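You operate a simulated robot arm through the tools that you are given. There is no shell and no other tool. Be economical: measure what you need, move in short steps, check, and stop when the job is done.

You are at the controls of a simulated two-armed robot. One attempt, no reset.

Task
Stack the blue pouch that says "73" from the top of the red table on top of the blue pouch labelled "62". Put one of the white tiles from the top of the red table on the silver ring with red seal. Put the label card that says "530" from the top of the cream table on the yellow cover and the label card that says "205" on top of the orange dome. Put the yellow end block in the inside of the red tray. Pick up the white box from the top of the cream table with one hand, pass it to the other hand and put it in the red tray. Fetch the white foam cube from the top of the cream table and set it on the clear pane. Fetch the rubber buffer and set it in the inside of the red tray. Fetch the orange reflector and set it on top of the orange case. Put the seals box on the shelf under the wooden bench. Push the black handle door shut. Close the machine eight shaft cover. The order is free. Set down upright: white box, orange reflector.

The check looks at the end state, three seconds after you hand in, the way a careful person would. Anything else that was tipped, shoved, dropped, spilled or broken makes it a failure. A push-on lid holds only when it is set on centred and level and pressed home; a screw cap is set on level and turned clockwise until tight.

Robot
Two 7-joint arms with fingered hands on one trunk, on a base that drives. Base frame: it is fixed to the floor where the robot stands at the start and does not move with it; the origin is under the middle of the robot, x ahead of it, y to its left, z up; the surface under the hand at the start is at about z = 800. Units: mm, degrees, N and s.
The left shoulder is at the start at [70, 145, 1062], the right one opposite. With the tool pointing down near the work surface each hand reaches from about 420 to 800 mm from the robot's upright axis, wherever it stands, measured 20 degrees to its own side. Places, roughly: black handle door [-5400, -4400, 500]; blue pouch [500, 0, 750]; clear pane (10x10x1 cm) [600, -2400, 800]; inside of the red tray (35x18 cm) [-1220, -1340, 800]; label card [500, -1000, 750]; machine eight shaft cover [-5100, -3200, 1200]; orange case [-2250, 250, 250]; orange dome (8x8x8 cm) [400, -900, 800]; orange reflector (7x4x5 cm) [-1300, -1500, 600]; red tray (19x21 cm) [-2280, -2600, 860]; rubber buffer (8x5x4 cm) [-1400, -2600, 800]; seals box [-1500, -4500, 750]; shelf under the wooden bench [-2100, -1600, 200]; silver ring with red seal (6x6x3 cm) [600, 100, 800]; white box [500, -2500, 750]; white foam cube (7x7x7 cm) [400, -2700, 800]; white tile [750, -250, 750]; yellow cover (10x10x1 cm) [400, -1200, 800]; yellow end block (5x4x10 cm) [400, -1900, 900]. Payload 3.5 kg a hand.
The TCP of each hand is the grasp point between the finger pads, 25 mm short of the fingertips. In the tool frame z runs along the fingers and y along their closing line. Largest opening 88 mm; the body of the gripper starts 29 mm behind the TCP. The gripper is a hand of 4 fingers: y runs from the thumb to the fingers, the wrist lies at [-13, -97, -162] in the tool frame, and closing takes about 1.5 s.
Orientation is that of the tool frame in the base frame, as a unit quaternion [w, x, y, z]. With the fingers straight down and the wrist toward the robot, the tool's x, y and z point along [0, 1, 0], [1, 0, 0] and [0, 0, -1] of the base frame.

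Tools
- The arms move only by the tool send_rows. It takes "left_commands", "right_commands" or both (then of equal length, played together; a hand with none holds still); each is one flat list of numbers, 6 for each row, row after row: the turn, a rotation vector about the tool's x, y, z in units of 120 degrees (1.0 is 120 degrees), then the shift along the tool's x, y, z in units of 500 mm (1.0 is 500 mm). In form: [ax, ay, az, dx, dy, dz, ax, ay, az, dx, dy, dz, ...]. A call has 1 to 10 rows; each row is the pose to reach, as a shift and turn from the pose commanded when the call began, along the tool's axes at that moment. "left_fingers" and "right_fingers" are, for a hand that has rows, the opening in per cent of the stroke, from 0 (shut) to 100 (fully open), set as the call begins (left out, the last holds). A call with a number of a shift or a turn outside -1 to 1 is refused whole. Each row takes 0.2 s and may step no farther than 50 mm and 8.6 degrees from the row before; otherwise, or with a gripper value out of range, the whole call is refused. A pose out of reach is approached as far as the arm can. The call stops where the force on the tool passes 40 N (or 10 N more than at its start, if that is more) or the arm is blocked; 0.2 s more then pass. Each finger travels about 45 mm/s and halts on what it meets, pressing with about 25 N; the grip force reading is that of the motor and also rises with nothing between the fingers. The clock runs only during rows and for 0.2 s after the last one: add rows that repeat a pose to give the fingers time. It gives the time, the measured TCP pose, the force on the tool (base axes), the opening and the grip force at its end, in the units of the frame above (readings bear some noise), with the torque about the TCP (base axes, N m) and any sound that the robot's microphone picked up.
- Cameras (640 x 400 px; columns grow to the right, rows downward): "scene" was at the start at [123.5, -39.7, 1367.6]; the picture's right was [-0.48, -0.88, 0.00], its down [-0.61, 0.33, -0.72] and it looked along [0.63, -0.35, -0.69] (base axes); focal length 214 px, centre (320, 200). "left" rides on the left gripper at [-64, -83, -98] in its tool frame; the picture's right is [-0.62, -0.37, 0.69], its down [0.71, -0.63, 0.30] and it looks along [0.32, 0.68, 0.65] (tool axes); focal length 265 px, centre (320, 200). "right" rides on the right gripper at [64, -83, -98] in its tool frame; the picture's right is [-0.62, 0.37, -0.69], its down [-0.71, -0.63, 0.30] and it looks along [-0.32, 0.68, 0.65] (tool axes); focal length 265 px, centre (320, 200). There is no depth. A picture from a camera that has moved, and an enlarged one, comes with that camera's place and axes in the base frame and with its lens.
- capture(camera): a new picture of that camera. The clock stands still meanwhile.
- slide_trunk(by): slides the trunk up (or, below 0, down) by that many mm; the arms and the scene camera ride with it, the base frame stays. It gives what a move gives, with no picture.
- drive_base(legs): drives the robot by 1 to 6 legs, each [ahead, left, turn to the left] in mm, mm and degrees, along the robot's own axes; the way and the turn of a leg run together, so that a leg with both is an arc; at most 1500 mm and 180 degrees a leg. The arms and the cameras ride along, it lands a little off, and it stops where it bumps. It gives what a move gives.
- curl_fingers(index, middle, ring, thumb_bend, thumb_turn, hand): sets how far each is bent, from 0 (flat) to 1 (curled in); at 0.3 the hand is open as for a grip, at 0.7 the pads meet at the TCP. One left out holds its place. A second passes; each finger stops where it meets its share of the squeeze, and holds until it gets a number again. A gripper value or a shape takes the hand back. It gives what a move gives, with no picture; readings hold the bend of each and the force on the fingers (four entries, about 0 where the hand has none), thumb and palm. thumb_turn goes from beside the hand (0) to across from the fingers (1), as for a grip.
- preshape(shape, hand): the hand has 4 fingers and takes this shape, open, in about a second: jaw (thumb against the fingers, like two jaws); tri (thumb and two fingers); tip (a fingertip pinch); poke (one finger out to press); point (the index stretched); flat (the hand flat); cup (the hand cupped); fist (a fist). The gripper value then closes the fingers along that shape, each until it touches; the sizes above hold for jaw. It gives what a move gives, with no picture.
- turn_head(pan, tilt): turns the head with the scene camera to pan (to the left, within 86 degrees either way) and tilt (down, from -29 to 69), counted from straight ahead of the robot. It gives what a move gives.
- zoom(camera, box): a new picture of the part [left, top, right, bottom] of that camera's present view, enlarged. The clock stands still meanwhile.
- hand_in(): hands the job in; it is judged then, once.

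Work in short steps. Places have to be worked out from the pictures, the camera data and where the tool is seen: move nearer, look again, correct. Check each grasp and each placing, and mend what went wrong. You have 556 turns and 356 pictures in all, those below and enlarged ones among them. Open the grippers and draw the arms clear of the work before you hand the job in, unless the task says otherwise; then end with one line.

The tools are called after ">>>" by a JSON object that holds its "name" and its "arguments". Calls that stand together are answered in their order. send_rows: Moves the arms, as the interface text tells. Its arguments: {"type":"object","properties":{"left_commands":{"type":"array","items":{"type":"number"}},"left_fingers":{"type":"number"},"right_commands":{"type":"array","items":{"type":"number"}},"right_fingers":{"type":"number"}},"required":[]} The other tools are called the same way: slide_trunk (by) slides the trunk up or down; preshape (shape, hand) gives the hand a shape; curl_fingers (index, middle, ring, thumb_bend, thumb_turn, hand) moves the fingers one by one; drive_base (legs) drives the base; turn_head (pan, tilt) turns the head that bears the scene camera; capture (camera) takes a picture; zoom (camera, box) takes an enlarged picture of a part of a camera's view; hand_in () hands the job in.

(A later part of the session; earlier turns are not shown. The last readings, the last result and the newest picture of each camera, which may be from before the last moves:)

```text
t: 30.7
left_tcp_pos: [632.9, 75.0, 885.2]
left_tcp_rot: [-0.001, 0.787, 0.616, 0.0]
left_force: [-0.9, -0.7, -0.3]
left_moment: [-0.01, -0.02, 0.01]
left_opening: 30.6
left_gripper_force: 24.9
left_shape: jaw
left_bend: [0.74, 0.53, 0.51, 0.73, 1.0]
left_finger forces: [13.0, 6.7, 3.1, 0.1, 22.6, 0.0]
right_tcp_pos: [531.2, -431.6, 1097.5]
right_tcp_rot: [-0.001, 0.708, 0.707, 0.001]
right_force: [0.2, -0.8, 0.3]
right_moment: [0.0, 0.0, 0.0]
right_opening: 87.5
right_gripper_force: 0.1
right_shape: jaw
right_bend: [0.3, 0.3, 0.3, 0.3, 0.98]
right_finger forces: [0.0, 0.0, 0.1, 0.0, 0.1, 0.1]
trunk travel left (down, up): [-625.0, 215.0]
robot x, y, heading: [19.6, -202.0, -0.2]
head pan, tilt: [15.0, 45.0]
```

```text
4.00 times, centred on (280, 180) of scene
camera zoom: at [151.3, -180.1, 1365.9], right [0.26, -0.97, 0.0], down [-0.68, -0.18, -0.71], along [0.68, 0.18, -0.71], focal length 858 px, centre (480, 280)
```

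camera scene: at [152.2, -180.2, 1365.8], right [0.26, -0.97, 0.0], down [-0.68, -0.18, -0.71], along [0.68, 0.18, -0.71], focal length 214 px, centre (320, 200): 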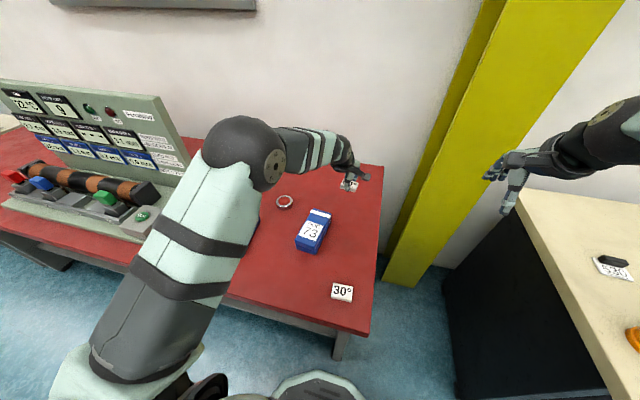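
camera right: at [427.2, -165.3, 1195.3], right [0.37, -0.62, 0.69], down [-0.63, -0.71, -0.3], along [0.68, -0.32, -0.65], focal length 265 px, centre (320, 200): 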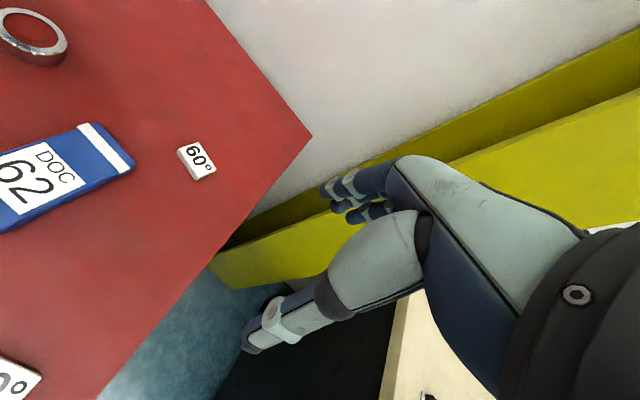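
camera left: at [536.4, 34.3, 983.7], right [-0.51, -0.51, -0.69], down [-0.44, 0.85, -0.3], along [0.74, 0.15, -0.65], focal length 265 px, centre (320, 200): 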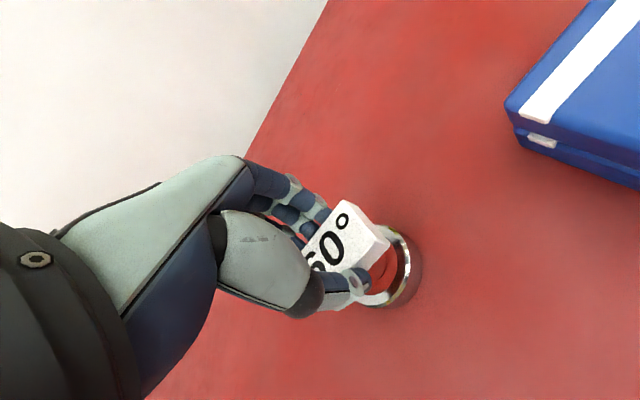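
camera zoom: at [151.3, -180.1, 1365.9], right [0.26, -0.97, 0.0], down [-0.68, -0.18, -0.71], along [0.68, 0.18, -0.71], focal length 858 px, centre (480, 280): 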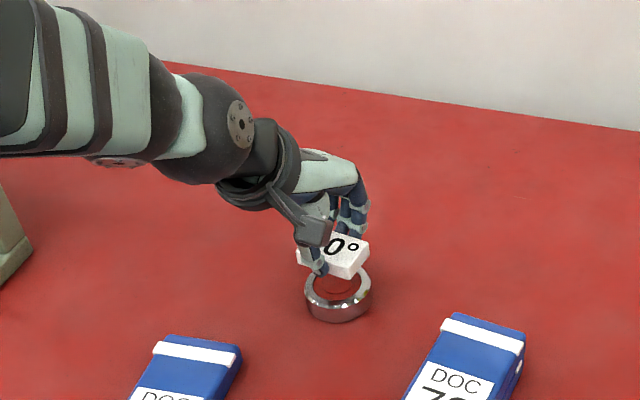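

The ring is centred at about [630,78] and the tile is over it. Lower gently.

>>> {"name": "send_rows", "arguments": {"left_commands": [0, 0, 0, 0, 0, 0.03, 0, 0, 0, 0, 0, 0.044, 0, 0, 0, 0, 0, 0.044, 0, 0, 0, 0, 0, 0.05, 0, 0, 0, 0, 0, 0.054, 0, 0, 0, 0, 0, 0.054]}}

```text
t: 32.1
left_tcp_pos: [633.4, 71.0, 860.8]
left_tcp_rot: [-0.001, 0.788, 0.616, 0.0]
left_force: [-0.9, -0.7, 0.1]
left_moment: [-0.02, 0.0, -0.01]
left_opening: 30.2
left_gripper_force: 25.1
left_shape: jaw
left_bend: [0.74, 0.53, 0.51, 0.73, 1.0]
left_finger forces: [13.0, 6.6, 3.0, 0.1, 22.7, 0.0]
right_tcp_pos: [532.8, -432.5, 1096.3]
right_tcp_rot: [0.0, 0.708, 0.706, 0.0]
right_force: [0.1, 0.4, 0.1]
right_moment: [0.01, -0.01, -0.03]
right_opening: 87.7
right_gripper_force: 0.0
right_shape: jaw
right_bend: [0.3, 0.3, 0.3, 0.3, 0.98]
right_finger forces: [0.1, 0.1, 0.0, 0.0, 0.0, 0.1]
trunk travel left (down, up): [-625.0, 215.0]
robot x, y, heading: [21.9, -200.8, 0.0]
head pan, tilt: [15.0, 45.0]
```

No contact yet; creep down further, nudging +y slightly.

>>> {"name": "send_rows", "arguments": {"left_commands": [0, 0, 0, 0.004, 0, 0.003, 0, 0, 0, 0.004, 0, 0.006, 0, 0, 0, 0.004, 0, 0.01, 0, 0, 0, 0.004, 0, 0.01]}}

>>> {"name": "zoom", "arguments": {"camera": "scene", "box": [240, 150, 320, 200]}}

```text
t: 33.1
left_tcp_pos: [633.8, 74.2, 854.9]
left_tcp_rot: [-0.002, 0.787, 0.617, 0.001]
left_force: [-1.4, 0.4, 0.3]
left_moment: [-0.02, -0.02, 0.0]
left_opening: 30.5
left_gripper_force: 25.0
left_shape: jaw
left_bend: [0.74, 0.53, 0.51, 0.73, 1.0]
left_finger forces: [13.0, 6.6, 3.0, 0.0, 22.7, 0.1]
right_tcp_pos: [532.5, -432.5, 1097.2]
right_tcp_rot: [0.0, 0.707, 0.707, 0.001]
right_force: [0.2, -0.6, 0.2]
right_moment: [0.02, -0.02, -0.04]
right_opening: 87.6
right_gripper_force: 0.1
right_shape: jaw
right_bend: [0.3, 0.3, 0.3, 0.3, 0.98]
right_finger forces: [0.0, 0.1, 0.0, 0.1, 0.1, 0.1]
trunk travel left (down, up): [-625.0, 215.0]
robot x, y, heading: [23.0, -201.6, -0.2]
head pan, tilt: [15.0, 45.0]
```

```text
8.00 times, centred on (280, 175) of scene
camera zoom: at [151.7, -180.2, 1365.9], right [0.26, -0.97, 0.0], down [-0.68, -0.18, -0.71], along [0.68, 0.18, -0.71], focal length 1716 px, centre (640, 400)
```

zoom: 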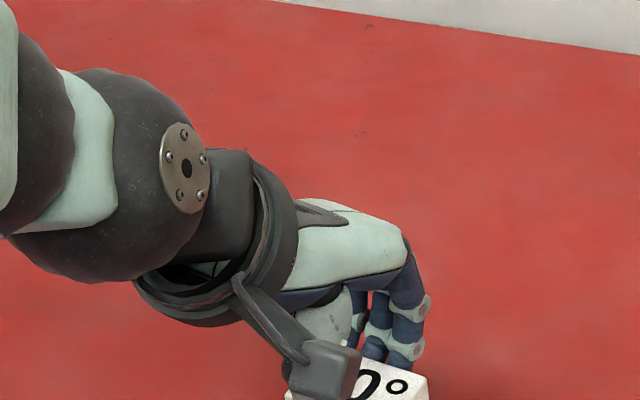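

>>> {"name": "send_rows", "arguments": {"left_commands": [0, 0, 0, 0, 0, 0.003, 0, 0, 0, 0, 0, 0.006, 0, 0, 0, 0, 0, 0.009, 0, 0, 0, 0, 0, 0.009]}}

>>> {"name": "zoom", "arguments": {"camera": "scene", "box": [240, 170, 320, 220]}}

```text
t: 34.1
left_tcp_pos: [633.6, 73.7, 848.9]
left_tcp_rot: [-0.002, 0.787, 0.617, 0.001]
left_force: [-0.5, 0.0, -0.7]
left_moment: [0.04, 0.0, 0.0]
left_opening: 30.4
left_gripper_force: 25.1
left_shape: jaw
left_bend: [0.74, 0.53, 0.51, 0.73, 1.0]
left_finger forces: [13.0, 6.6, 3.1, 0.0, 22.8, 0.0]
right_tcp_pos: [531.9, -431.7, 1096.5]
right_tcp_rot: [0.0, 0.708, 0.706, 0.0]
right_force: [-0.1, -0.6, -0.2]
right_moment: [-0.01, 0.0, 0.02]
right_opening: 87.9
right_gripper_force: 0.0
right_shape: jaw
right_bend: [0.3, 0.3, 0.3, 0.3, 0.98]
right_finger forces: [0.1, 0.1, 0.0, 0.0, 0.0, 0.0]
trunk travel left (down, up): [-625.0, 215.0]
robot x, y, heading: [19.2, -205.7, -0.2]
head pan, tilt: [15.0, 45.0]
```

```text
8.00 times, centred on (280, 195) of scene
camera zoom: at [151.7, -180.2, 1365.9], right [0.26, -0.97, 0.0], down [-0.68, -0.18, -0.71], along [0.68, 0.18, -0.71], focal length 1716 px, centre (640, 240)
```

zoom: 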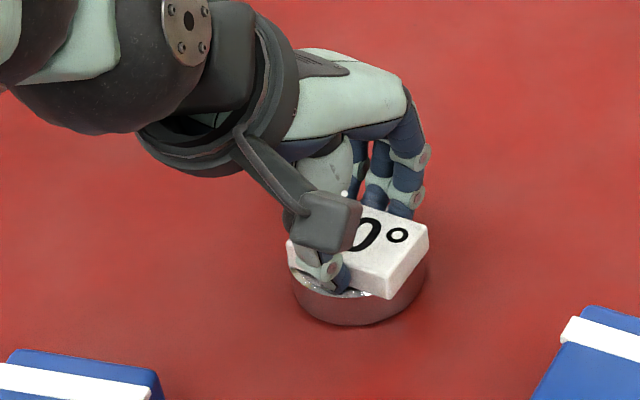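

>>> {"name": "send_rows", "arguments": {"left_commands": [0, 0, 0, 0, 0, 0.003, 0, 0, 0, 0, 0, 0.006, 0, 0, 0, 0, 0, 0.009, 0, 0, 0, 0, 0, 0.009]}}

```text
t: 35.1
left_tcp_pos: [632.9, 74.6, 847.4]
left_tcp_rot: [0.0, 0.788, 0.616, 0.003]
left_force: [2.2, 1.8, 12.3]
left_moment: [0.05, -0.04, 0.0]
left_opening: 30.6
left_gripper_force: 25.4
left_shape: jaw
left_bend: [0.74, 0.53, 0.51, 0.73, 1.0]
left_finger forces: [14.0, 7.7, 3.7, 0.0, 24.1, 0.0]
right_tcp_pos: [530.5, -431.7, 1098.2]
right_tcp_rot: [0.001, 0.708, 0.706, 0.0]
right_force: [0.6, 0.1, -0.4]
right_moment: [0.02, 0.0, 0.0]
right_opening: 87.9
right_gripper_force: 0.2
right_shape: jaw
right_bend: [0.3, 0.3, 0.3, 0.3, 0.98]
right_finger forces: [0.0, 0.0, 0.1, 0.0, 0.0, 0.0]
trunk travel left (down, up): [-625.0, 215.0]
robot x, y, heading: [19.6, -206.5, 0.0]
head pan, tilt: [15.0, 45.0]
```

Contact at 12 N. I'll ease up 1.5 mm, open and rise.

>>> {"name": "send_rows", "arguments": {"left_commands": [0, 0, 0, 0, 0, -0.003, 0, 0, 0, 0, 0, -0.003, 0, 0, 0, 0, 0, -0.003, 0, 0, 0, 0, 0, -0.003, 0, 0, 0, 0, 0, -0.003, 0, 0, 0, 0, 0, -0.003], "left_fingers": 100}}

>>> {"name": "send_rows", "arguments": {"left_commands": [0, 0, 0, 0, 0, -0.06, 0, 0, 0, 0, 0, -0.15, 0, 0, 0, 0, 0, -0.24, 0, 0, 0, 0, 0, -0.32, 0, 0, 0, 0, 0, -0.4]}}

>>> {"name": "capture", "arguments": {"camera": "left"}}

```text
t: 36.5
left_tcp_pos: [634.3, 74.6, 846.2]
left_tcp_rot: [-0.002, 0.787, 0.617, 0.001]
left_force: [0.4, 1.0, -0.2]
left_moment: [0.0, 0.0, -0.02]
left_opening: 87.7
left_gripper_force: 0.0
left_shape: jaw
left_bend: [0.3, 0.3, 0.3, 0.3, 0.98]
left_finger forces: [0.1, 0.0, 0.0, 0.0, 0.1, 0.0]
right_tcp_pos: [532.7, -433.0, 1096.2]
right_tcp_rot: [0.0, 0.708, 0.706, 0.0]
right_force: [-0.5, 0.4, -0.1]
right_moment: [-0.01, 0.01, 0.0]
right_opening: 87.5
right_gripper_force: 0.0
right_shape: jaw
right_bend: [0.3, 0.3, 0.3, 0.3, 0.98]
right_finger forces: [0.0, 0.0, 0.1, 0.0, 0.1, 0.1]
trunk travel left (down, up): [-625.0, 215.0]
robot x, y, heading: [23.3, -201.0, -0.2]
head pan, tilt: [15.0, 45.0]
```

```text
t: 37.7
left_tcp_pos: [632.6, 73.3, 1047.4]
left_tcp_rot: [-0.002, 0.788, 0.616, 0.001]
left_force: [-0.2, 0.5, 0.0]
left_moment: [0.01, 0.01, -0.03]
left_opening: 87.9
left_gripper_force: 0.0
left_shape: jaw
left_bend: [0.3, 0.3, 0.3, 0.3, 0.98]
left_finger forces: [0.0, 0.0, 0.1, 0.1, 0.0, 0.1]
right_tcp_pos: [532.3, -432.4, 1098.1]
right_tcp_rot: [0.001, 0.707, 0.707, 0.0]
right_force: [0.0, -0.4, 0.6]
right_moment: [0.01, -0.03, 0.0]
right_opening: 87.4
right_gripper_force: 0.1
right_shape: jaw
right_bend: [0.3, 0.3, 0.3, 0.3, 0.98]
right_finger forces: [0.0, 0.0, 0.1, 0.1, 0.0, 0.1]
trunk travel left (down, up): [-625.0, 215.0]
robot x, y, heading: [22.8, -200.7, -0.3]
head pan, tilt: [15.0, 45.0]
```

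```text
327 pictures are left
camera left: at [535.4, 31.3, 1145.1], right [-0.51, -0.51, -0.69], down [-0.44, 0.85, -0.3], along [0.74, 0.15, -0.65], focal length 265 px, centre (320, 200)
```

left: 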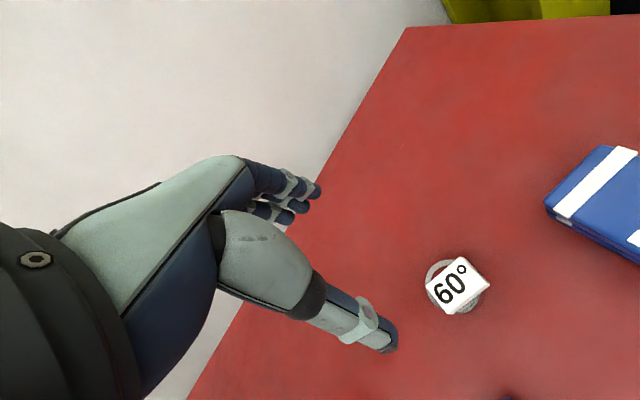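

Tile sits on the ring. Now I drive to the cream table, backing off first and then going right.

>>> {"name": "drive_base", "arguments": {"legs": [[-140, 0, 0], [0, -850, 0]]}}

>>> {"name": "turn_head", "arguments": {"pan": 0, "tilt": 45}}

>>> {"name": "capture", "arguments": {"camera": "scene"}}

```text
t: 43.3
left_tcp_pos: [486.4, -810.1, 1046.7]
left_tcp_rot: [-0.002, 0.789, 0.614, 0.0]
left_force: [-1.4, -0.5, 0.6]
left_moment: [0.0, 0.01, -0.01]
left_opening: 87.8
left_gripper_force: 0.0
left_shape: jaw
left_bend: [0.3, 0.3, 0.3, 0.3, 0.98]
left_finger forces: [0.0, 0.0, 0.0, 0.0, 0.1, 0.0]
right_tcp_pos: [385.4, -1315.1, 1097.2]
right_tcp_rot: [-0.001, 0.709, 0.705, 0.001]
right_force: [0.3, -0.4, 0.4]
right_moment: [0.01, -0.02, 0.0]
right_opening: 87.7
right_gripper_force: 0.1
right_shape: jaw
right_bend: [0.3, 0.3, 0.3, 0.3, 0.98]
right_finger forces: [0.1, 0.0, 0.0, 0.1, 0.1, 0.0]
trunk travel left (down, up): [-625.0, 215.0]
robot x, y, heading: [-124.0, -1085.0, -0.5]
head pan, tilt: [15.0, 45.0]
```

```text
t: 44.1
left_tcp_pos: [487.8, -811.2, 1046.1]
left_tcp_rot: [-0.002, 0.789, 0.614, 0.002]
left_force: [0.7, 0.2, 0.3]
left_moment: [0.01, -0.03, -0.01]
left_opening: 87.6
left_gripper_force: 0.1
left_shape: jaw
left_bend: [0.3, 0.3, 0.3, 0.3, 0.98]
left_finger forces: [0.0, 0.1, 0.0, 0.0, 0.0, 0.1]
right_tcp_pos: [383.0, -1316.5, 1097.4]
right_tcp_rot: [0.0, 0.71, 0.704, 0.0]
right_force: [0.2, 0.2, 0.5]
right_moment: [-0.01, 0.03, 0.0]
right_opening: 87.6
right_gripper_force: 0.0
right_shape: jaw
right_bend: [0.3, 0.3, 0.3, 0.3, 0.98]
right_finger forces: [0.1, 0.1, 0.1, 0.0, 0.1, 0.1]
trunk travel left (down, up): [-625.0, 215.0]
robot x, y, heading: [-125.9, -1080.3, -0.4]
head pan, tilt: [0.0, 45.0]
```

```text
326 pictures are left
camera scene: at [6.8, -1082.6, 1365.9], right [-0.01, -1.0, 0.0], down [-0.71, 0.01, -0.71], along [0.71, 0.0, -0.71], focal length 214 px, centre (320, 200)
```

scene: 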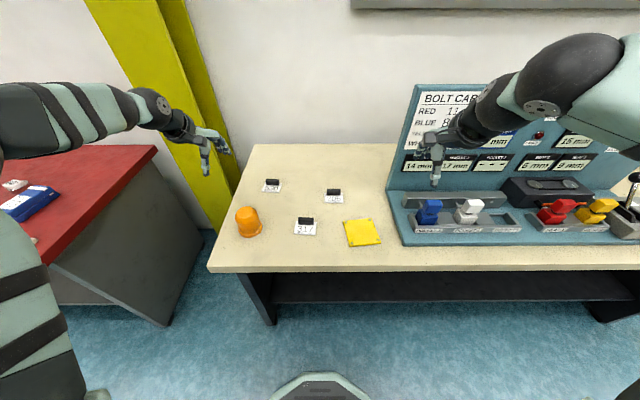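

>>> {"name": "zoom", "arguments": {"camera": "scene", "box": [210, 160, 402, 280]}}

>>> {"name": "capture", "arguments": {"camera": "right"}}

>>> {"name": "capture", "arguments": {"camera": "left"}}

```text
3.33 times, centred on (306, 220) of scene
camera zoom: at [6.8, -1082.6, 1365.9], right [-0.01, -1.0, 0.0], down [-0.71, 0.01, -0.71], along [0.71, 0.0, -0.71], focal length 715 px, centre (367, 133)
```

zoom: 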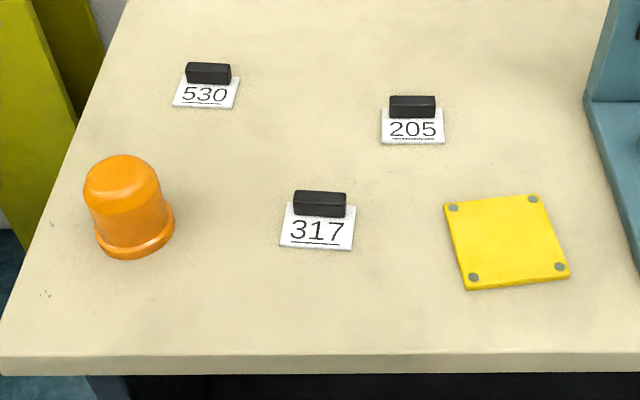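

```text
324 pictures are left
camera right: at [300.0, -1250.0, 1195.3], right [0.36, -0.62, 0.69], down [-0.64, -0.71, -0.3], along [0.68, -0.33, -0.65], focal length 265 px, centre (320, 200)
```

right: 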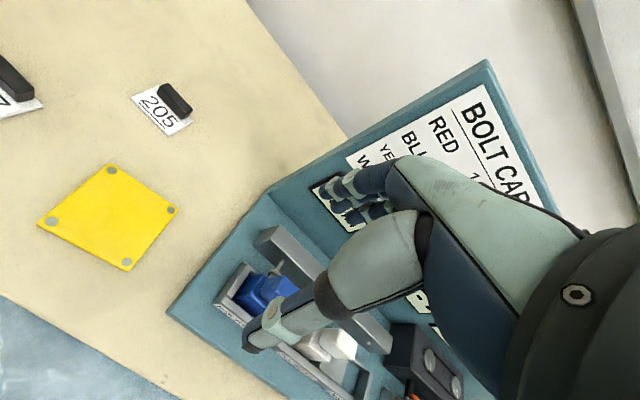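

```text
323 pictures are left
camera left: at [390.1, -851.8, 1144.2], right [-0.51, -0.51, -0.69], down [-0.44, 0.85, -0.3], along [0.74, 0.15, -0.65], focal length 265 px, centre (320, 200)
```

left: 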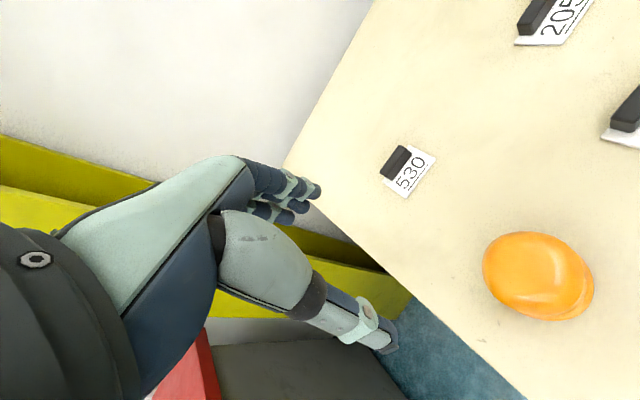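

I've located cards 530 [650,−898] and 205 [602,−1134], the dome [437,−857] and the cover [420,−1212]. I'll retract the right hand from the blue board, then drive the base closer.

>>> {"name": "send_rows", "arguments": {"right_commands": [0, 0, 0, 0, -0.06, -0.06, 0, 0, 0, 0, -0.12, -0.12, 0, 0, 0, 0, -0.18, -0.18, 0, 0, 0, 0, -0.2, -0.24]}}

>>> {"name": "drive_base", "arguments": {"legs": [[105, -70, 0.4]]}}

>>> {"name": "capture", "arguments": {"camera": "left"}}

```text
t: 45.1
left_tcp_pos: [486.8, -808.1, 1046.8]
left_tcp_rot: [-0.001, 0.789, 0.615, 0.0]
left_force: [-1.3, -0.1, -1.5]
left_moment: [0.04, -0.01, 0.02]
left_opening: 87.6
left_gripper_force: 0.0
left_shape: jaw
left_bend: [0.3, 0.3, 0.3, 0.3, 0.98]
left_finger forces: [0.1, 0.1, 0.0, 0.0, 0.0, 0.1]
right_tcp_pos: [294.2, -1307.5, 1211.7]
right_tcp_rot: [0.0, 0.71, 0.704, 0.0]
right_force: [-0.2, -0.6, -0.2]
right_moment: [0.0, -0.01, 0.02]
right_opening: 87.8
right_gripper_force: 0.0
right_shape: jaw
right_bend: [0.3, 0.3, 0.3, 0.3, 0.98]
right_finger forces: [0.0, 0.0, 0.0, 0.0, 0.1, 0.1]
right hand out of reach, approached as far as the arm can: row 4
trunk travel left (down, up): [-625.0, 215.0]
robot x, y, heading: [-125.3, -1084.4, -0.3]
head pan, tilt: [0.0, 45.0]
```

```text
t: 46.4
left_tcp_pos: [591.5, -874.5, 1046.8]
left_tcp_rot: [0.0, 0.787, 0.617, 0.001]
left_force: [-0.8, -0.2, 0.2]
left_moment: [0.01, 0.0, -0.02]
left_opening: 87.5
left_gripper_force: 0.1
left_shape: jaw
left_bend: [0.3, 0.3, 0.3, 0.3, 0.98]
left_finger forces: [0.0, 0.1, 0.0, 0.0, 0.0, 0.1]
right_tcp_pos: [401.7, -1373.3, 1211.8]
right_tcp_rot: [0.0, 0.707, 0.707, 0.0]
right_force: [-0.5, 0.8, 0.1]
right_moment: [-0.03, 0.02, -0.01]
right_opening: 87.8
right_gripper_force: 0.0
right_shape: jaw
right_bend: [0.3, 0.3, 0.3, 0.3, 0.98]
right_finger forces: [0.0, 0.1, 0.0, 0.1, 0.0, 0.0]
trunk travel left (down, up): [-625.0, 215.0]
robot x, y, heading: [-19.6, -1151.5, 0.2]
head pan, tilt: [0.0, 45.0]
```

```text
322 pictures are left
camera left: at [494.3, -915.0, 1144.7], right [-0.51, -0.51, -0.69], down [-0.44, 0.84, -0.3], along [0.74, 0.15, -0.65], focal length 265 px, centre (320, 200)
```

left: 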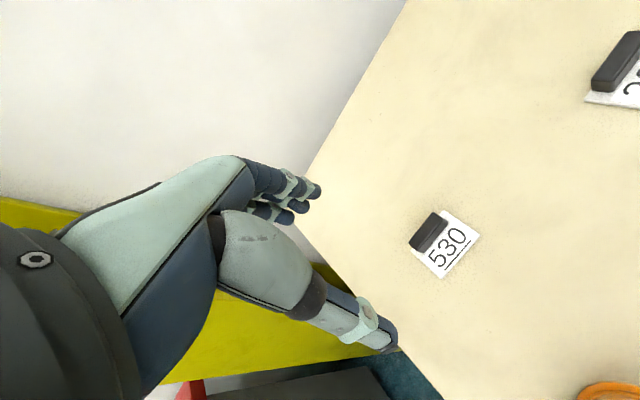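

I estimate the card 530 handle at [655,−900], along y with yaw about −5°. Moving above it.

>>> {"name": "send_rows", "arguments": {"left_commands": [0, 0, -0.025, -0.006, 0.045, 0.05, 0, 0, -0.05, -0.012, 0.09, 0.12, 0, 0, -0.075, -0.019, 0.135, 0.2, 0, 0, -0.075, -0.019, 0.135, 0.27, 0, 0, -0.075, -0.019, 0.135, 0.32, 0, 0, -0.075, -0.019, 0.135, 0.32]}}

>>> {"name": "capture", "arguments": {"camera": "left"}}

>>> {"name": "zoom", "arguments": {"camera": "scene", "box": [150, 80, 342, 200]}}

```text
t: 47.8
left_tcp_pos: [652.3, -899.0, 887.3]
left_tcp_rot: [-0.001, 0.736, 0.677, 0.001]
left_force: [-0.6, 0.0, -0.6]
left_moment: [-0.01, 0.01, -0.03]
left_opening: 87.5
left_gripper_force: 0.0
left_shape: jaw
left_bend: [0.3, 0.3, 0.3, 0.3, 0.98]
left_finger forces: [0.0, 0.0, 0.0, 0.0, 0.0, 0.0]
right_tcp_pos: [403.4, -1374.6, 1210.9]
right_tcp_rot: [0.0, 0.707, 0.707, 0.002]
right_force: [-0.9, 0.4, 0.4]
right_moment: [0.02, -0.01, 0.01]
right_opening: 87.7
right_gripper_force: 0.0
right_shape: jaw
right_bend: [0.3, 0.3, 0.3, 0.3, 0.98]
right_finger forces: [0.0, 0.1, 0.0, 0.1, 0.1, 0.0]
trunk travel left (down, up): [-625.0, 215.0]
robot x, y, heading: [-17.9, -1144.3, 0.1]
head pan, tilt: [0.0, 45.0]
```

```text
321 pictures are left
camera left: at [564.1, -954.6, 984.2], right [-0.42, -0.58, -0.69], down [-0.57, 0.77, -0.3], along [0.71, 0.27, -0.65], focal length 265 px, centre (320, 200)
```

left: 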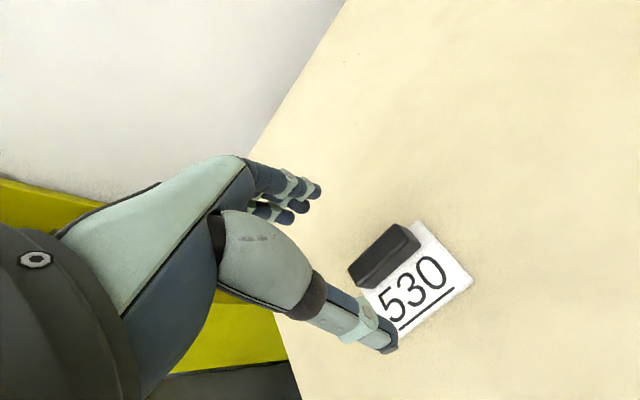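

```text
3.33 times, centred on (246, 140) of scene
camera zoom: at [113.3, -1149.7, 1366.0], right [0.0, -1.0, 0.0], down [-0.71, 0.0, -0.71], along [0.71, 0.0, -0.71], focal length 715 px, centre (567, 400)
```

zoom: 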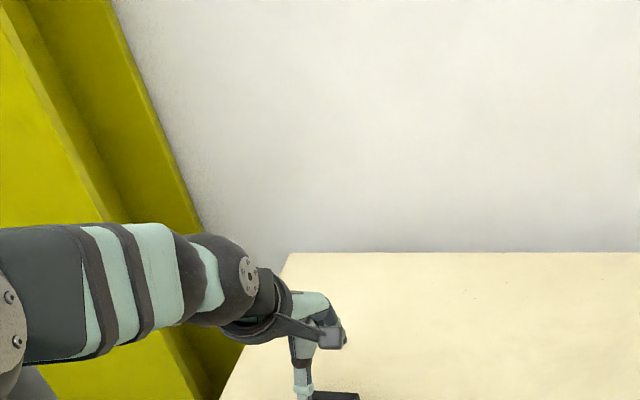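

Handle centre comes to about [660,−898], yaw −3°. Lowering onto it and closing.

>>> {"name": "send_rows", "arguments": {"left_commands": [0, 0, -0.01, 0.001, 0.015, 0.05, 0, 0, -0.015, 0.001, 0.015, 0.11, 0, 0, -0.015, 0.001, 0.015, 0.11]}}

>>> {"name": "capture", "arguments": {"camera": "left"}}

>>> {"name": "send_rows", "arguments": {"left_commands": [0, 0, 0, 0, 0, 0, 0, 0, 0, 0, 0, 0, 0, 0, 0, 0, 0, 0, 0, 0, 0, 0, 0, 0, 0, 0, 0, 0, 0, 0, 0, 0, 0, 0, 0, 0, 0, 0, 0, 0, 0, 0, 0, 0, 0, 0, 0, 0, 0, 0, 0, 0, 0, 0], "left_fingers": 0}}

>>> {"name": "capture", "arguments": {"camera": "left"}}

```text
t: 48.6
left_tcp_pos: [662.7, -897.7, 829.2]
left_tcp_rot: [-0.001, 0.725, 0.688, 0.0]
left_force: [-0.4, -0.2, -0.2]
left_moment: [0.01, -0.03, 0.01]
left_opening: 87.8
left_gripper_force: 0.1
left_shape: jaw
left_bend: [0.3, 0.3, 0.3, 0.3, 0.98]
left_finger forces: [0.0, 0.0, 0.0, 0.1, 0.1, 0.0]
right_tcp_pos: [402.7, -1373.8, 1212.8]
right_tcp_rot: [0.0, 0.708, 0.706, 0.002]
right_force: [-0.3, 0.0, 0.3]
right_moment: [-0.02, -0.02, -0.01]
right_opening: 87.9
right_gripper_force: 0.1
right_shape: jaw
right_bend: [0.3, 0.3, 0.3, 0.3, 0.98]
right_finger forces: [0.0, 0.0, 0.0, 0.0, 0.0, 0.0]
trunk travel left (down, up): [-625.0, 215.0]
robot x, y, heading: [-19.3, -1147.3, 0.2]
head pan, tilt: [0.0, 45.0]
```

```text
319 pictures are left
camera left: at [575.7, -956.7, 928.2], right [-0.4, -0.6, -0.69], down [-0.59, 0.75, -0.3], along [0.7, 0.29, -0.65], focal length 265 px, centre (320, 200)
```

left: 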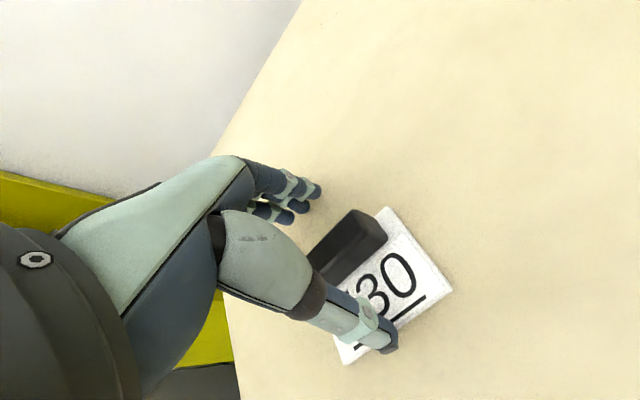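

```text
t: 50.6
left_tcp_pos: [663.3, -898.5, 830.1]
left_tcp_rot: [-0.002, 0.725, 0.688, 0.002]
left_force: [-0.5, 1.2, 2.5]
left_moment: [-0.03, 0.14, -0.07]
left_opening: 12.9
left_gripper_force: 25.3
left_shape: jaw
left_bend: [0.7, 0.7, 0.7, 0.71, 1.0]
left_finger forces: [11.8, 6.5, 2.5, 0.1, 24.6, 0.0]
right_tcp_pos: [403.5, -1373.0, 1212.9]
right_tcp_rot: [0.0, 0.707, 0.707, 0.001]
right_force: [-0.7, 0.1, 0.5]
right_moment: [0.04, 0.01, -0.02]
right_opening: 87.5
right_gripper_force: 0.1
right_shape: jaw
right_bend: [0.3, 0.3, 0.3, 0.3, 0.98]
right_finger forces: [0.0, 0.0, 0.2, 0.0, 0.0, 0.1]
trunk travel left (down, up): [-625.0, 215.0]
robot x, y, heading: [-19.1, -1150.9, -0.0]
head pan, tilt: [0.0, 45.0]
```

```text
318 pictures are left
camera left: at [575.7, -956.5, 928.3], right [-0.4, -0.6, -0.69], down [-0.59, 0.75, -0.3], along [0.7, 0.29, -0.65], focal length 265 px, centre (320, 200)
```

left: 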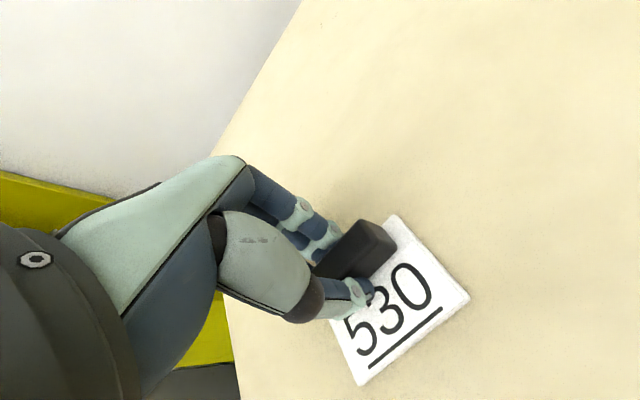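

Gripped. I'll lift it and check level.

>>> {"name": "send_rows", "arguments": {"left_commands": [0, 0, 0, 0, 0, -0.05, 0, 0, 0, 0, 0, -0.12, 0, 0, 0, 0, -0.04, -0.2, 0, 0, 0, 0, -0.1, -0.24, 0, 0, 0, 0, -0.15, -0.24]}}

>>> {"name": "capture", "arguments": {"camera": "left"}}

>>> {"name": "capture", "arguments": {"camera": "scene"}}

```text
t: 51.8
left_tcp_pos: [588.3, -895.8, 951.9]
left_tcp_rot: [-0.001, 0.725, 0.689, 0.001]
left_force: [0.0, -0.4, 0.6]
left_moment: [0.0, -0.02, -0.02]
left_opening: 12.8
left_gripper_force: 24.9
left_shape: jaw
left_bend: [0.7, 0.7, 0.7, 0.71, 1.0]
left_finger forces: [13.6, 6.4, 1.7, 0.0, 21.9, 0.0]
right_tcp_pos: [402.6, -1374.4, 1211.4]
right_tcp_rot: [0.0, 0.707, 0.707, 0.001]
right_force: [0.5, 0.0, 0.1]
right_moment: [0.02, 0.02, -0.02]
right_opening: 87.7
right_gripper_force: 0.1
right_shape: jaw
right_bend: [0.3, 0.3, 0.3, 0.3, 0.98]
right_finger forces: [0.1, 0.1, 0.0, 0.0, 0.0, 0.0]
trunk travel left (down, up): [-625.0, 215.0]
robot x, y, heading: [-12.9, -1152.4, -0.2]
head pan, tilt: [0.0, 45.0]
```

```text
317 pictures are left
camera left: at [500.9, -954.7, 1048.8], right [-0.4, -0.6, -0.69], down [-0.59, 0.75, -0.3], along [0.7, 0.29, -0.65], focal length 265 px, centre (320, 200)
```

left: 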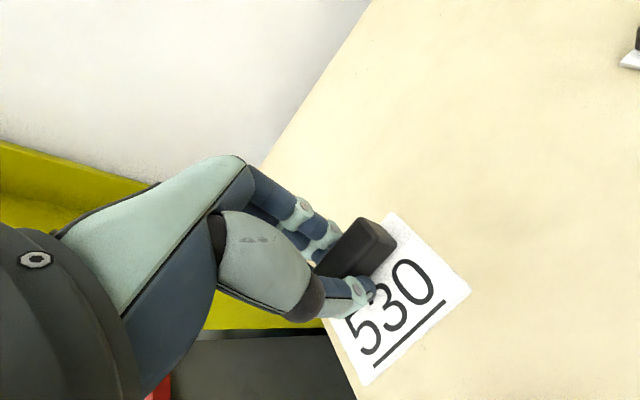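

```text
316 pictures are left
camera scene: at [113.4, -1149.4, 1365.9], right [0.0, -1.0, 0.0], down [-0.71, 0.0, -0.71], along [0.71, 0.0, -0.71], focal length 214 px, centre (320, 200)
```

scene: 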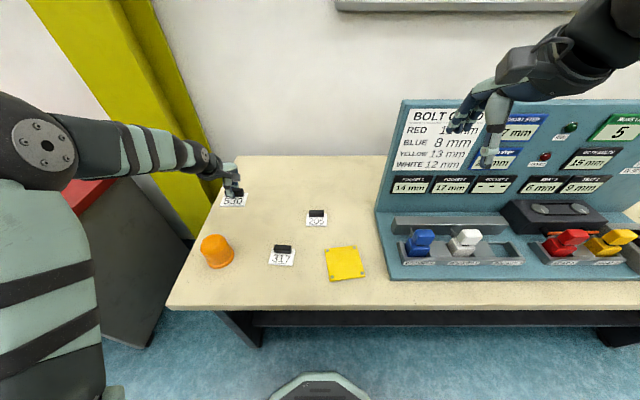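

The card is held level. I'll carry it over the cover, whose centre is about [419,−1215].

>>> {"name": "send_rows", "arguments": {"left_commands": [0, 0, 0, -0.0726, -0.0266, 0, 0, 0, 0, -0.145, -0.053, 0, 0, 0, 0, -0.218, -0.08, 0, 0, 0, 0, -0.29, -0.106, 0, 0, 0, 0, -0.363, -0.133, 0, 0, 0, 0, -0.435, -0.159, 0, 0, 0, 0, -0.508, -0.186, 0, 0, 0, 0, -0.58, -0.212, 0, 0, 0, 0, -0.653, -0.239, 0, 0, 0, 0, -0.653, -0.239, 0.08]}}

>>> {"name": "capture", "arguments": {"camera": "left"}}

>>> {"name": "capture", "arguments": {"camera": "scene"}}

```text
t: 54.2
left_tcp_pos: [466.5, -1213.8, 942.4]
left_tcp_rot: [0.035, 0.714, 0.699, -0.015]
left_force: [0.9, -0.5, -0.3]
left_moment: [0.0, -0.02, 0.0]
left_opening: 12.8
left_gripper_force: 25.1
left_shape: jaw
left_bend: [0.7, 0.7, 0.7, 0.71, 1.0]
left_finger forces: [13.7, 6.3, 1.6, 0.0, 21.9, 0.0]
right_tcp_pos: [403.2, -1374.8, 1211.8]
right_tcp_rot: [0.0, 0.707, 0.707, 0.001]
right_force: [0.3, -0.1, -0.3]
right_moment: [0.04, 0.0, 0.01]
right_opening: 87.7
right_gripper_force: 0.0
right_shape: jaw
right_bend: [0.3, 0.3, 0.3, 0.3, 0.98]
right_finger forces: [0.1, 0.0, 0.0, 0.0, 0.0, 0.1]
trunk travel left (down, up): [-625.0, 215.0]
robot x, y, heading: [-18.1, -1152.9, 0.0]
head pan, tilt: [0.0, 45.0]
stopped in row 10 (left hand): the arm was blocked; the commanded pose is now the measured one
```

```text
315 pictures are left
camera left: at [377.9, -1267.6, 1041.9], right [-0.36, -0.66, -0.66], down [-0.6, 0.7, -0.37], along [0.71, 0.26, -0.65], focal length 265 px, centre (320, 200)
```

left: 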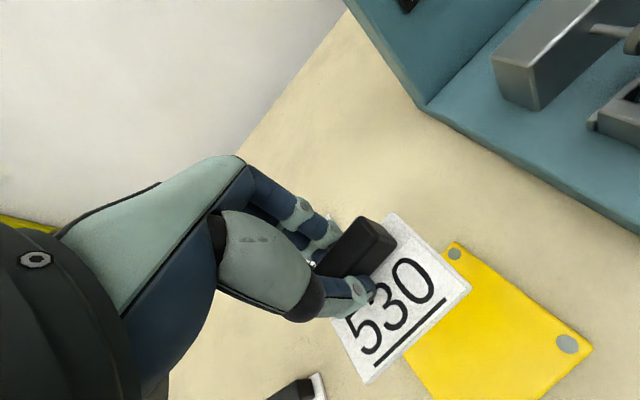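

```text
314 pictures are left
camera scene: at [113.5, -1149.3, 1365.9], right [0.0, -1.0, 0.0], down [-0.71, 0.0, -0.71], along [0.71, 0.0, -0.71], focal length 214 px, centre (320, 200)
```

scene: 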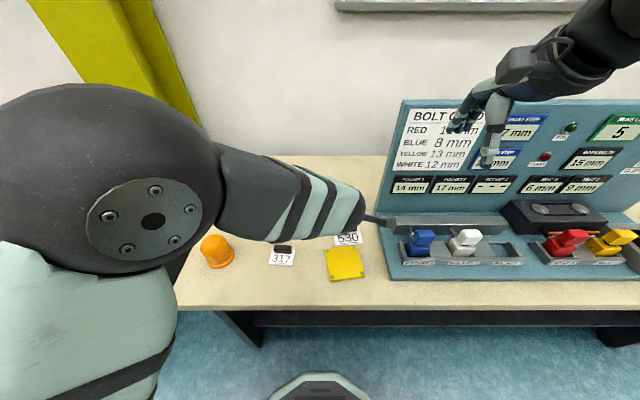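

The arm got blocked and tilted about 4.5°. I'll move it back left, level it, and then reposition the base right and back.

>>> {"name": "send_rows", "arguments": {"left_commands": [0.005, 0.011, 0.005, 0.08, 0, -0.01, 0.01, 0.022, 0.01, 0.16, 0, -0.02, 0.0143, 0.0334, 0.0141, 0.24, 0, -0.03, 0.0143, 0.0334, 0.0141, 0.32, 0, -0.03]}}

>>> {"name": "drive_base", "arguments": {"legs": [[-70, -160, 0]]}}

>>> {"name": "capture", "arguments": {"camera": "left"}}

```text
t: 55.2
left_tcp_pos: [470.2, -1050.6, 944.9]
left_tcp_rot: [-0.002, 0.726, 0.687, 0.001]
left_force: [0.9, 0.0, 0.3]
left_moment: [0.0, -0.02, -0.03]
left_opening: 12.8
left_gripper_force: 25.6
left_shape: jaw
left_bend: [0.7, 0.7, 0.7, 0.71, 1.0]
left_finger forces: [13.7, 6.3, 1.6, 0.0, 21.5, 0.1]
right_tcp_pos: [403.6, -1372.3, 1212.5]
right_tcp_rot: [0.0, 0.707, 0.707, 0.0]
right_force: [0.3, 0.0, 1.2]
right_moment: [-0.02, 0.03, 0.01]
right_opening: 87.8
right_gripper_force: 0.0
right_shape: jaw
right_bend: [0.3, 0.3, 0.3, 0.3, 0.98]
right_finger forces: [0.0, 0.1, 0.0, 0.0, 0.0, 0.0]
trunk travel left (down, up): [-625.0, 215.0]
robot x, y, heading: [-18.8, -1150.5, 0.1]
head pan, tilt: [0.0, 45.0]
```

```text
t: 56.6
left_tcp_pos: [398.8, -1208.6, 942.9]
left_tcp_rot: [-0.003, 0.724, 0.69, 0.001]
left_force: [0.3, -0.8, -0.3]
left_moment: [-0.02, 0.01, 0.0]
left_opening: 12.6
left_gripper_force: 24.3
left_shape: jaw
left_bend: [0.7, 0.7, 0.7, 0.71, 1.0]
left_finger forces: [13.6, 6.3, 1.5, 0.0, 21.6, 0.0]
right_tcp_pos: [333.4, -1529.2, 1211.7]
right_tcp_rot: [0.0, 0.705, 0.71, 0.0]
right_force: [0.1, 0.3, 0.2]
right_moment: [0.05, 0.0, -0.04]
right_opening: 88.1
right_gripper_force: 0.1
right_shape: jaw
right_bend: [0.3, 0.3, 0.3, 0.3, 0.98]
right_finger forces: [0.1, 0.0, 0.0, 0.1, 0.0, 0.0]
trunk travel left (down, up): [-625.0, 215.0]
robot x, y, heading: [-88.9, -1305.7, 0.1]
head pan, tilt: [0.0, 45.0]
```

```text
313 pictures are left
camera left: at [312.0, -1268.9, 1041.8], right [-0.4, -0.6, -0.7], down [-0.6, 0.75, -0.3], along [0.7, 0.29, -0.65], focal length 265 px, centre (320, 200)
```

left: 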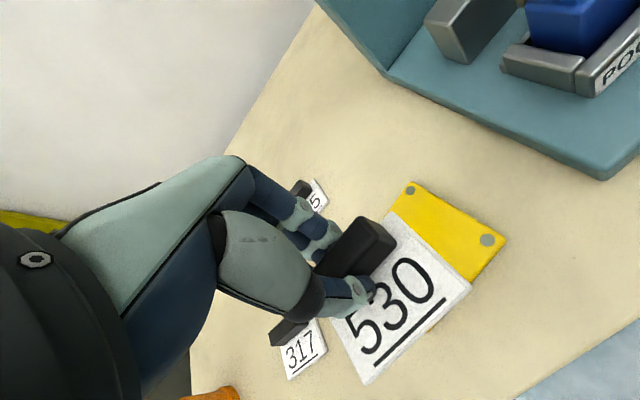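

Cover centre is confirmed at [420,−1217]. I'll move above it and lower partway.

>>> {"name": "send_rows", "arguments": {"left_commands": [0, 0, 0, -0.005, 0.054, 0, 0, 0, 0, -0.0104, 0.1088, 0.05, 0, 0, 0, -0.0104, 0.1088, 0.11, 0, 0, 0, -0.0104, 0.1088, 0.16, 0, 0, 0, -0.0104, 0.1088, 0.16]}}

>>> {"name": "capture", "arguments": {"camera": "left"}}

>>> {"name": "capture", "arguments": {"camera": "scene"}}

```text
t: 57.9
left_tcp_pos: [454.1, -1218.5, 864.0]
left_tcp_rot: [-0.002, 0.724, 0.69, 0.002]
left_force: [-0.1, 0.6, -1.2]
left_moment: [-0.04, 0.01, 0.01]
left_opening: 12.9
left_gripper_force: 24.8
left_shape: jaw
left_bend: [0.7, 0.7, 0.7, 0.71, 1.0]
left_finger forces: [13.7, 6.1, 1.6, 0.1, 21.7, 0.0]
right_tcp_pos: [333.0, -1532.0, 1211.2]
right_tcp_rot: [-0.001, 0.704, 0.71, 0.0]
right_force: [-1.0, -0.5, -0.4]
right_moment: [-0.02, 0.01, -0.02]
right_opening: 88.0
right_gripper_force: 0.0
right_shape: jaw
right_bend: [0.3, 0.3, 0.3, 0.3, 0.98]
right_finger forces: [0.0, 0.0, 0.1, 0.1, 0.0, 0.0]
trunk travel left (down, up): [-625.0, 215.0]
robot x, y, heading: [-90.2, -1308.1, 0.5]
head pan, tilt: [0.0, 45.0]
```

```text
312 pictures are left
camera left: at [367.1, -1277.1, 962.3], right [-0.4, -0.6, -0.7], down [-0.59, 0.75, -0.3], along [0.7, 0.29, -0.65], focal length 265 px, centre (320, 200)
```

left: 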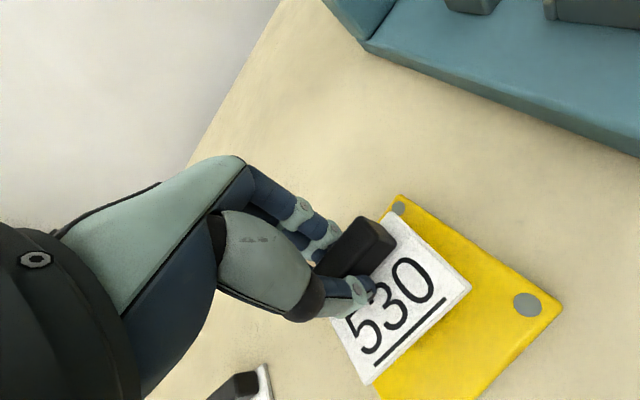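

```text
311 pictures are left
camera scene: at [42.5, -1308.7, 1365.9], right [0.0, -1.0, 0.0], down [-0.71, 0.0, -0.71], along [0.71, 0.0, -0.71], focal length 214 px, centre (320, 200)
```

scene: 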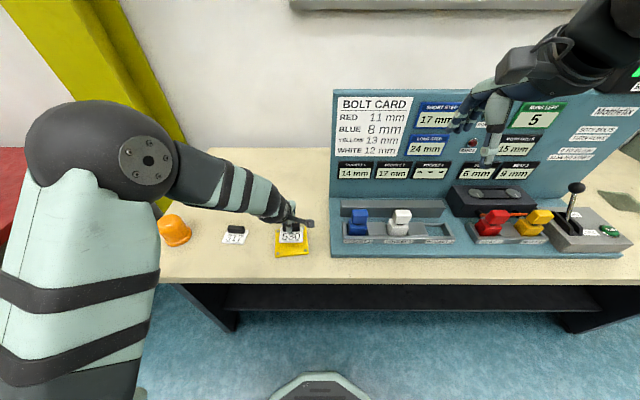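

Card is well centred above the cover; lower to contact.

>>> {"name": "send_rows", "arguments": {"left_commands": [0, 0, 0, 0.006, 0, 0.03, 0, 0, 0, 0.006, 0, 0.042, 0, 0, 0, 0.006, 0, 0.046, 0, 0, 0, 0.006, 0, 0.05, 0, 0, 0, 0.006, 0, 0.05]}}

```text
t: 59.0
left_tcp_pos: [454.6, -1214.2, 841.0]
left_tcp_rot: [-0.001, 0.724, 0.69, 0.004]
left_force: [0.6, 0.0, 9.8]
left_moment: [-0.08, 0.4, -0.06]
left_opening: 12.8
left_gripper_force: 24.6
left_shape: jaw
left_bend: [0.7, 0.7, 0.7, 0.71, 1.0]
left_finger forces: [14.7, 6.5, 1.7, 0.1, 32.9, 0.0]
right_tcp_pos: [333.2, -1530.6, 1211.6]
right_tcp_rot: [0.0, 0.705, 0.709, 0.001]
right_force: [-0.1, -0.4, 0.2]
right_moment: [0.04, -0.04, 0.01]
right_opening: 87.7
right_gripper_force: 0.2
right_shape: jaw
right_bend: [0.3, 0.3, 0.3, 0.3, 0.98]
right_finger forces: [0.1, 0.0, 0.1, 0.0, 0.0, 0.1]
trunk travel left (down, up): [-625.0, 215.0]
robot x, y, heading: [-87.3, -1309.4, 0.4]
head pan, tilt: [0.0, 45.0]
```

Contact. Ease up 1 mm, open, and rise.

>>> {"name": "send_rows", "arguments": {"left_commands": [0, 0, 0, 0, 0, -0.003, 0, 0, 0, 0, 0, -0.003, 0, 0, 0, 0, 0, -0.003, 0, 0, 0, 0, 0, -0.003, 0, 0, 0, 0, 0, -0.003, 0, 0, 0, 0, 0, -0.003, 0, 0, 0, 0, 0, -0.003, 0, 0, 0, 0, 0, -0.003], "left_fingers": 100}}

>>> {"name": "send_rows", "arguments": {"left_commands": [0, 0, 0, 0, 0, -0.06, 0, 0, 0, 0, 0, -0.15, 0, 0, 0, 0, 0, -0.24, 0, 0, 0, 0, 0, -0.32]}}

>>> {"name": "capture", "arguments": {"camera": "left"}}

```text
t: 60.9
left_tcp_pos: [454.8, -1214.4, 841.5]
left_tcp_rot: [-0.001, 0.725, 0.689, 0.002]
left_force: [0.8, 0.2, -0.5]
left_moment: [-0.01, -0.01, 0.04]
left_opening: 87.8
left_gripper_force: 0.0
left_shape: jaw
left_bend: [0.3, 0.3, 0.3, 0.3, 0.98]
left_finger forces: [0.0, 0.0, 0.0, 0.0, 0.0, 0.0]
right_tcp_pos: [333.8, -1531.2, 1213.0]
right_tcp_rot: [-0.001, 0.704, 0.71, 0.001]
right_force: [0.1, 0.5, 0.4]
right_moment: [-0.01, 0.01, 0.0]
right_opening: 87.7
right_gripper_force: 0.0
right_shape: jaw
right_bend: [0.3, 0.3, 0.3, 0.3, 0.98]
right_finger forces: [0.0, 0.1, 0.1, 0.1, 0.0, 0.0]
trunk travel left (down, up): [-625.0, 215.0]
robot x, y, heading: [-88.8, -1311.2, 0.1]
head pan, tilt: [0.0, 45.0]
```

```text
t: 61.9
left_tcp_pos: [453.6, -1217.2, 1001.7]
left_tcp_rot: [-0.001, 0.724, 0.689, 0.002]
left_force: [-0.1, -0.3, 0.0]
left_moment: [-0.01, 0.0, -0.03]
left_opening: 87.7
left_gripper_force: 0.0
left_shape: jaw
left_bend: [0.3, 0.3, 0.3, 0.3, 0.98]
left_finger forces: [0.0, 0.0, 0.0, 0.1, 0.0, 0.0]
right_tcp_pos: [332.2, -1531.2, 1211.8]
right_tcp_rot: [0.001, 0.705, 0.709, 0.001]
right_force: [-1.0, 0.4, 0.6]
right_moment: [-0.01, -0.02, 0.01]
right_opening: 88.0
right_gripper_force: 0.0
right_shape: jaw
right_bend: [0.3, 0.3, 0.3, 0.3, 0.98]
right_finger forces: [0.0, 0.0, 0.0, 0.0, 0.0, 0.0]
trunk travel left (down, up): [-625.0, 215.0]
robot x, y, heading: [-90.6, -1309.6, 0.3]
head pan, tilt: [0.0, 45.0]
```

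```text
310 pictures are left
camera left: at [367.2, -1276.6, 1098.5], right [-0.4, -0.6, -0.7], down [-0.59, 0.75, -0.3], along [0.7, 0.29, -0.65], focal length 265 px, centre (320, 200)
```

left: 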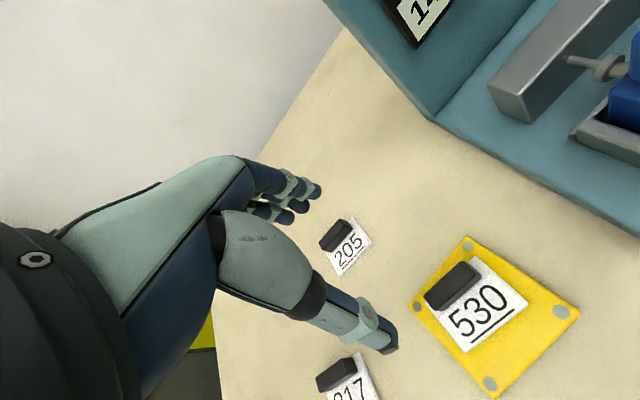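

530 sits well on the cover. Next is card 205 near [598,−1138].

>>> {"name": "send_rows", "arguments": {"left_commands": [0, 0, 0, 0.034, 0.056, 0.0, 0, 0, 0, 0.068, 0.112, 0.02, 0, 0, 0, 0.102, 0.168, 0.06, 0, 0, 0, 0.136, 0.224, 0.12, 0, 0, 0, 0.172, 0.28, 0.2, 0, 0, 0, 0.172, 0.28, 0.2]}}

>>> {"name": "capture", "arguments": {"camera": "left"}}

```text
refused: row 5 steps farther than a row can; nothing moved
```

```text
309 pictures are left
camera left: at [367.2, -1276.6, 1098.5], right [-0.4, -0.6, -0.7], down [-0.59, 0.75, -0.3], along [0.7, 0.29, -0.65], focal length 265 px, centre (320, 200)
```

left: 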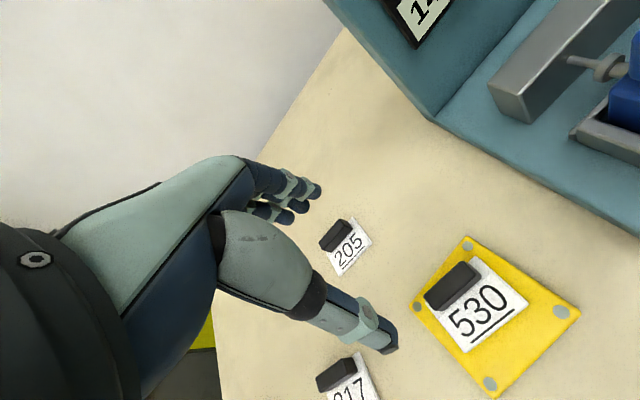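

A row step was too long; I'll resend with finer rows.

>>> {"name": "send_rows", "arguments": {"left_commands": [0, 0, 0, 0.034, 0.056, 0.0, 0, 0, 0, 0.068, 0.112, 0.02, 0, 0, 0, 0.102, 0.168, 0.05, 0, 0, 0, 0.136, 0.224, 0.09, 0, 0, 0, 0.172, 0.28, 0.13, 0, 0, 0, 0.172, 0.28, 0.2, 0, 0, 0, 0.172, 0.28, 0.2]}}

>>> {"name": "capture", "arguments": {"camera": "left"}}

```text
t: 63.5
left_tcp_pos: [593.8, -1133.3, 900.6]
left_tcp_rot: [-0.002, 0.723, 0.69, 0.002]
left_force: [1.1, -0.2, 0.8]
left_moment: [0.0, 0.0, 0.02]
left_opening: 88.1
left_gripper_force: 0.1
left_shape: jaw
left_bend: [0.3, 0.3, 0.3, 0.3, 0.98]
left_finger forces: [0.0, 0.0, 0.0, 0.1, 0.1, 0.1]
right_tcp_pos: [333.3, -1532.0, 1211.5]
right_tcp_rot: [-0.001, 0.705, 0.709, 0.001]
right_force: [0.0, 0.3, 0.0]
right_moment: [0.02, 0.0, -0.03]
right_opening: 87.9
right_gripper_force: 0.1
right_shape: jaw
right_bend: [0.3, 0.3, 0.3, 0.3, 0.98]
right_finger forces: [0.0, 0.0, 0.1, 0.1, 0.1, 0.1]
trunk travel left (down, up): [-625.0, 215.0]
robot x, y, heading: [-89.8, -1310.9, 0.4]
head pan, tilt: [0.0, 45.0]
```

```text
308 pictures are left
camera left: at [507.5, -1193.4, 998.6], right [-0.4, -0.6, -0.7], down [-0.59, 0.75, -0.3], along [0.7, 0.29, -0.65], focal length 265 px, centre (320, 200)
```

left: 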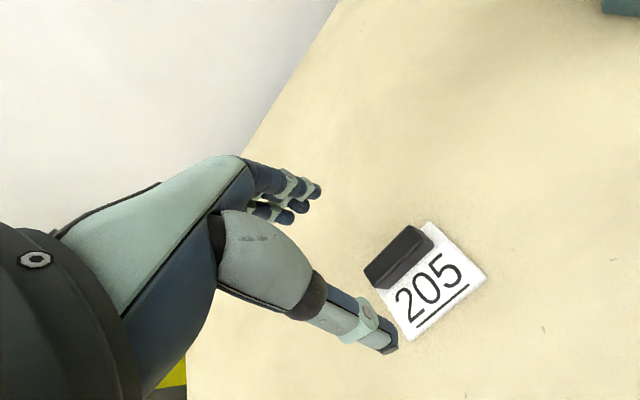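

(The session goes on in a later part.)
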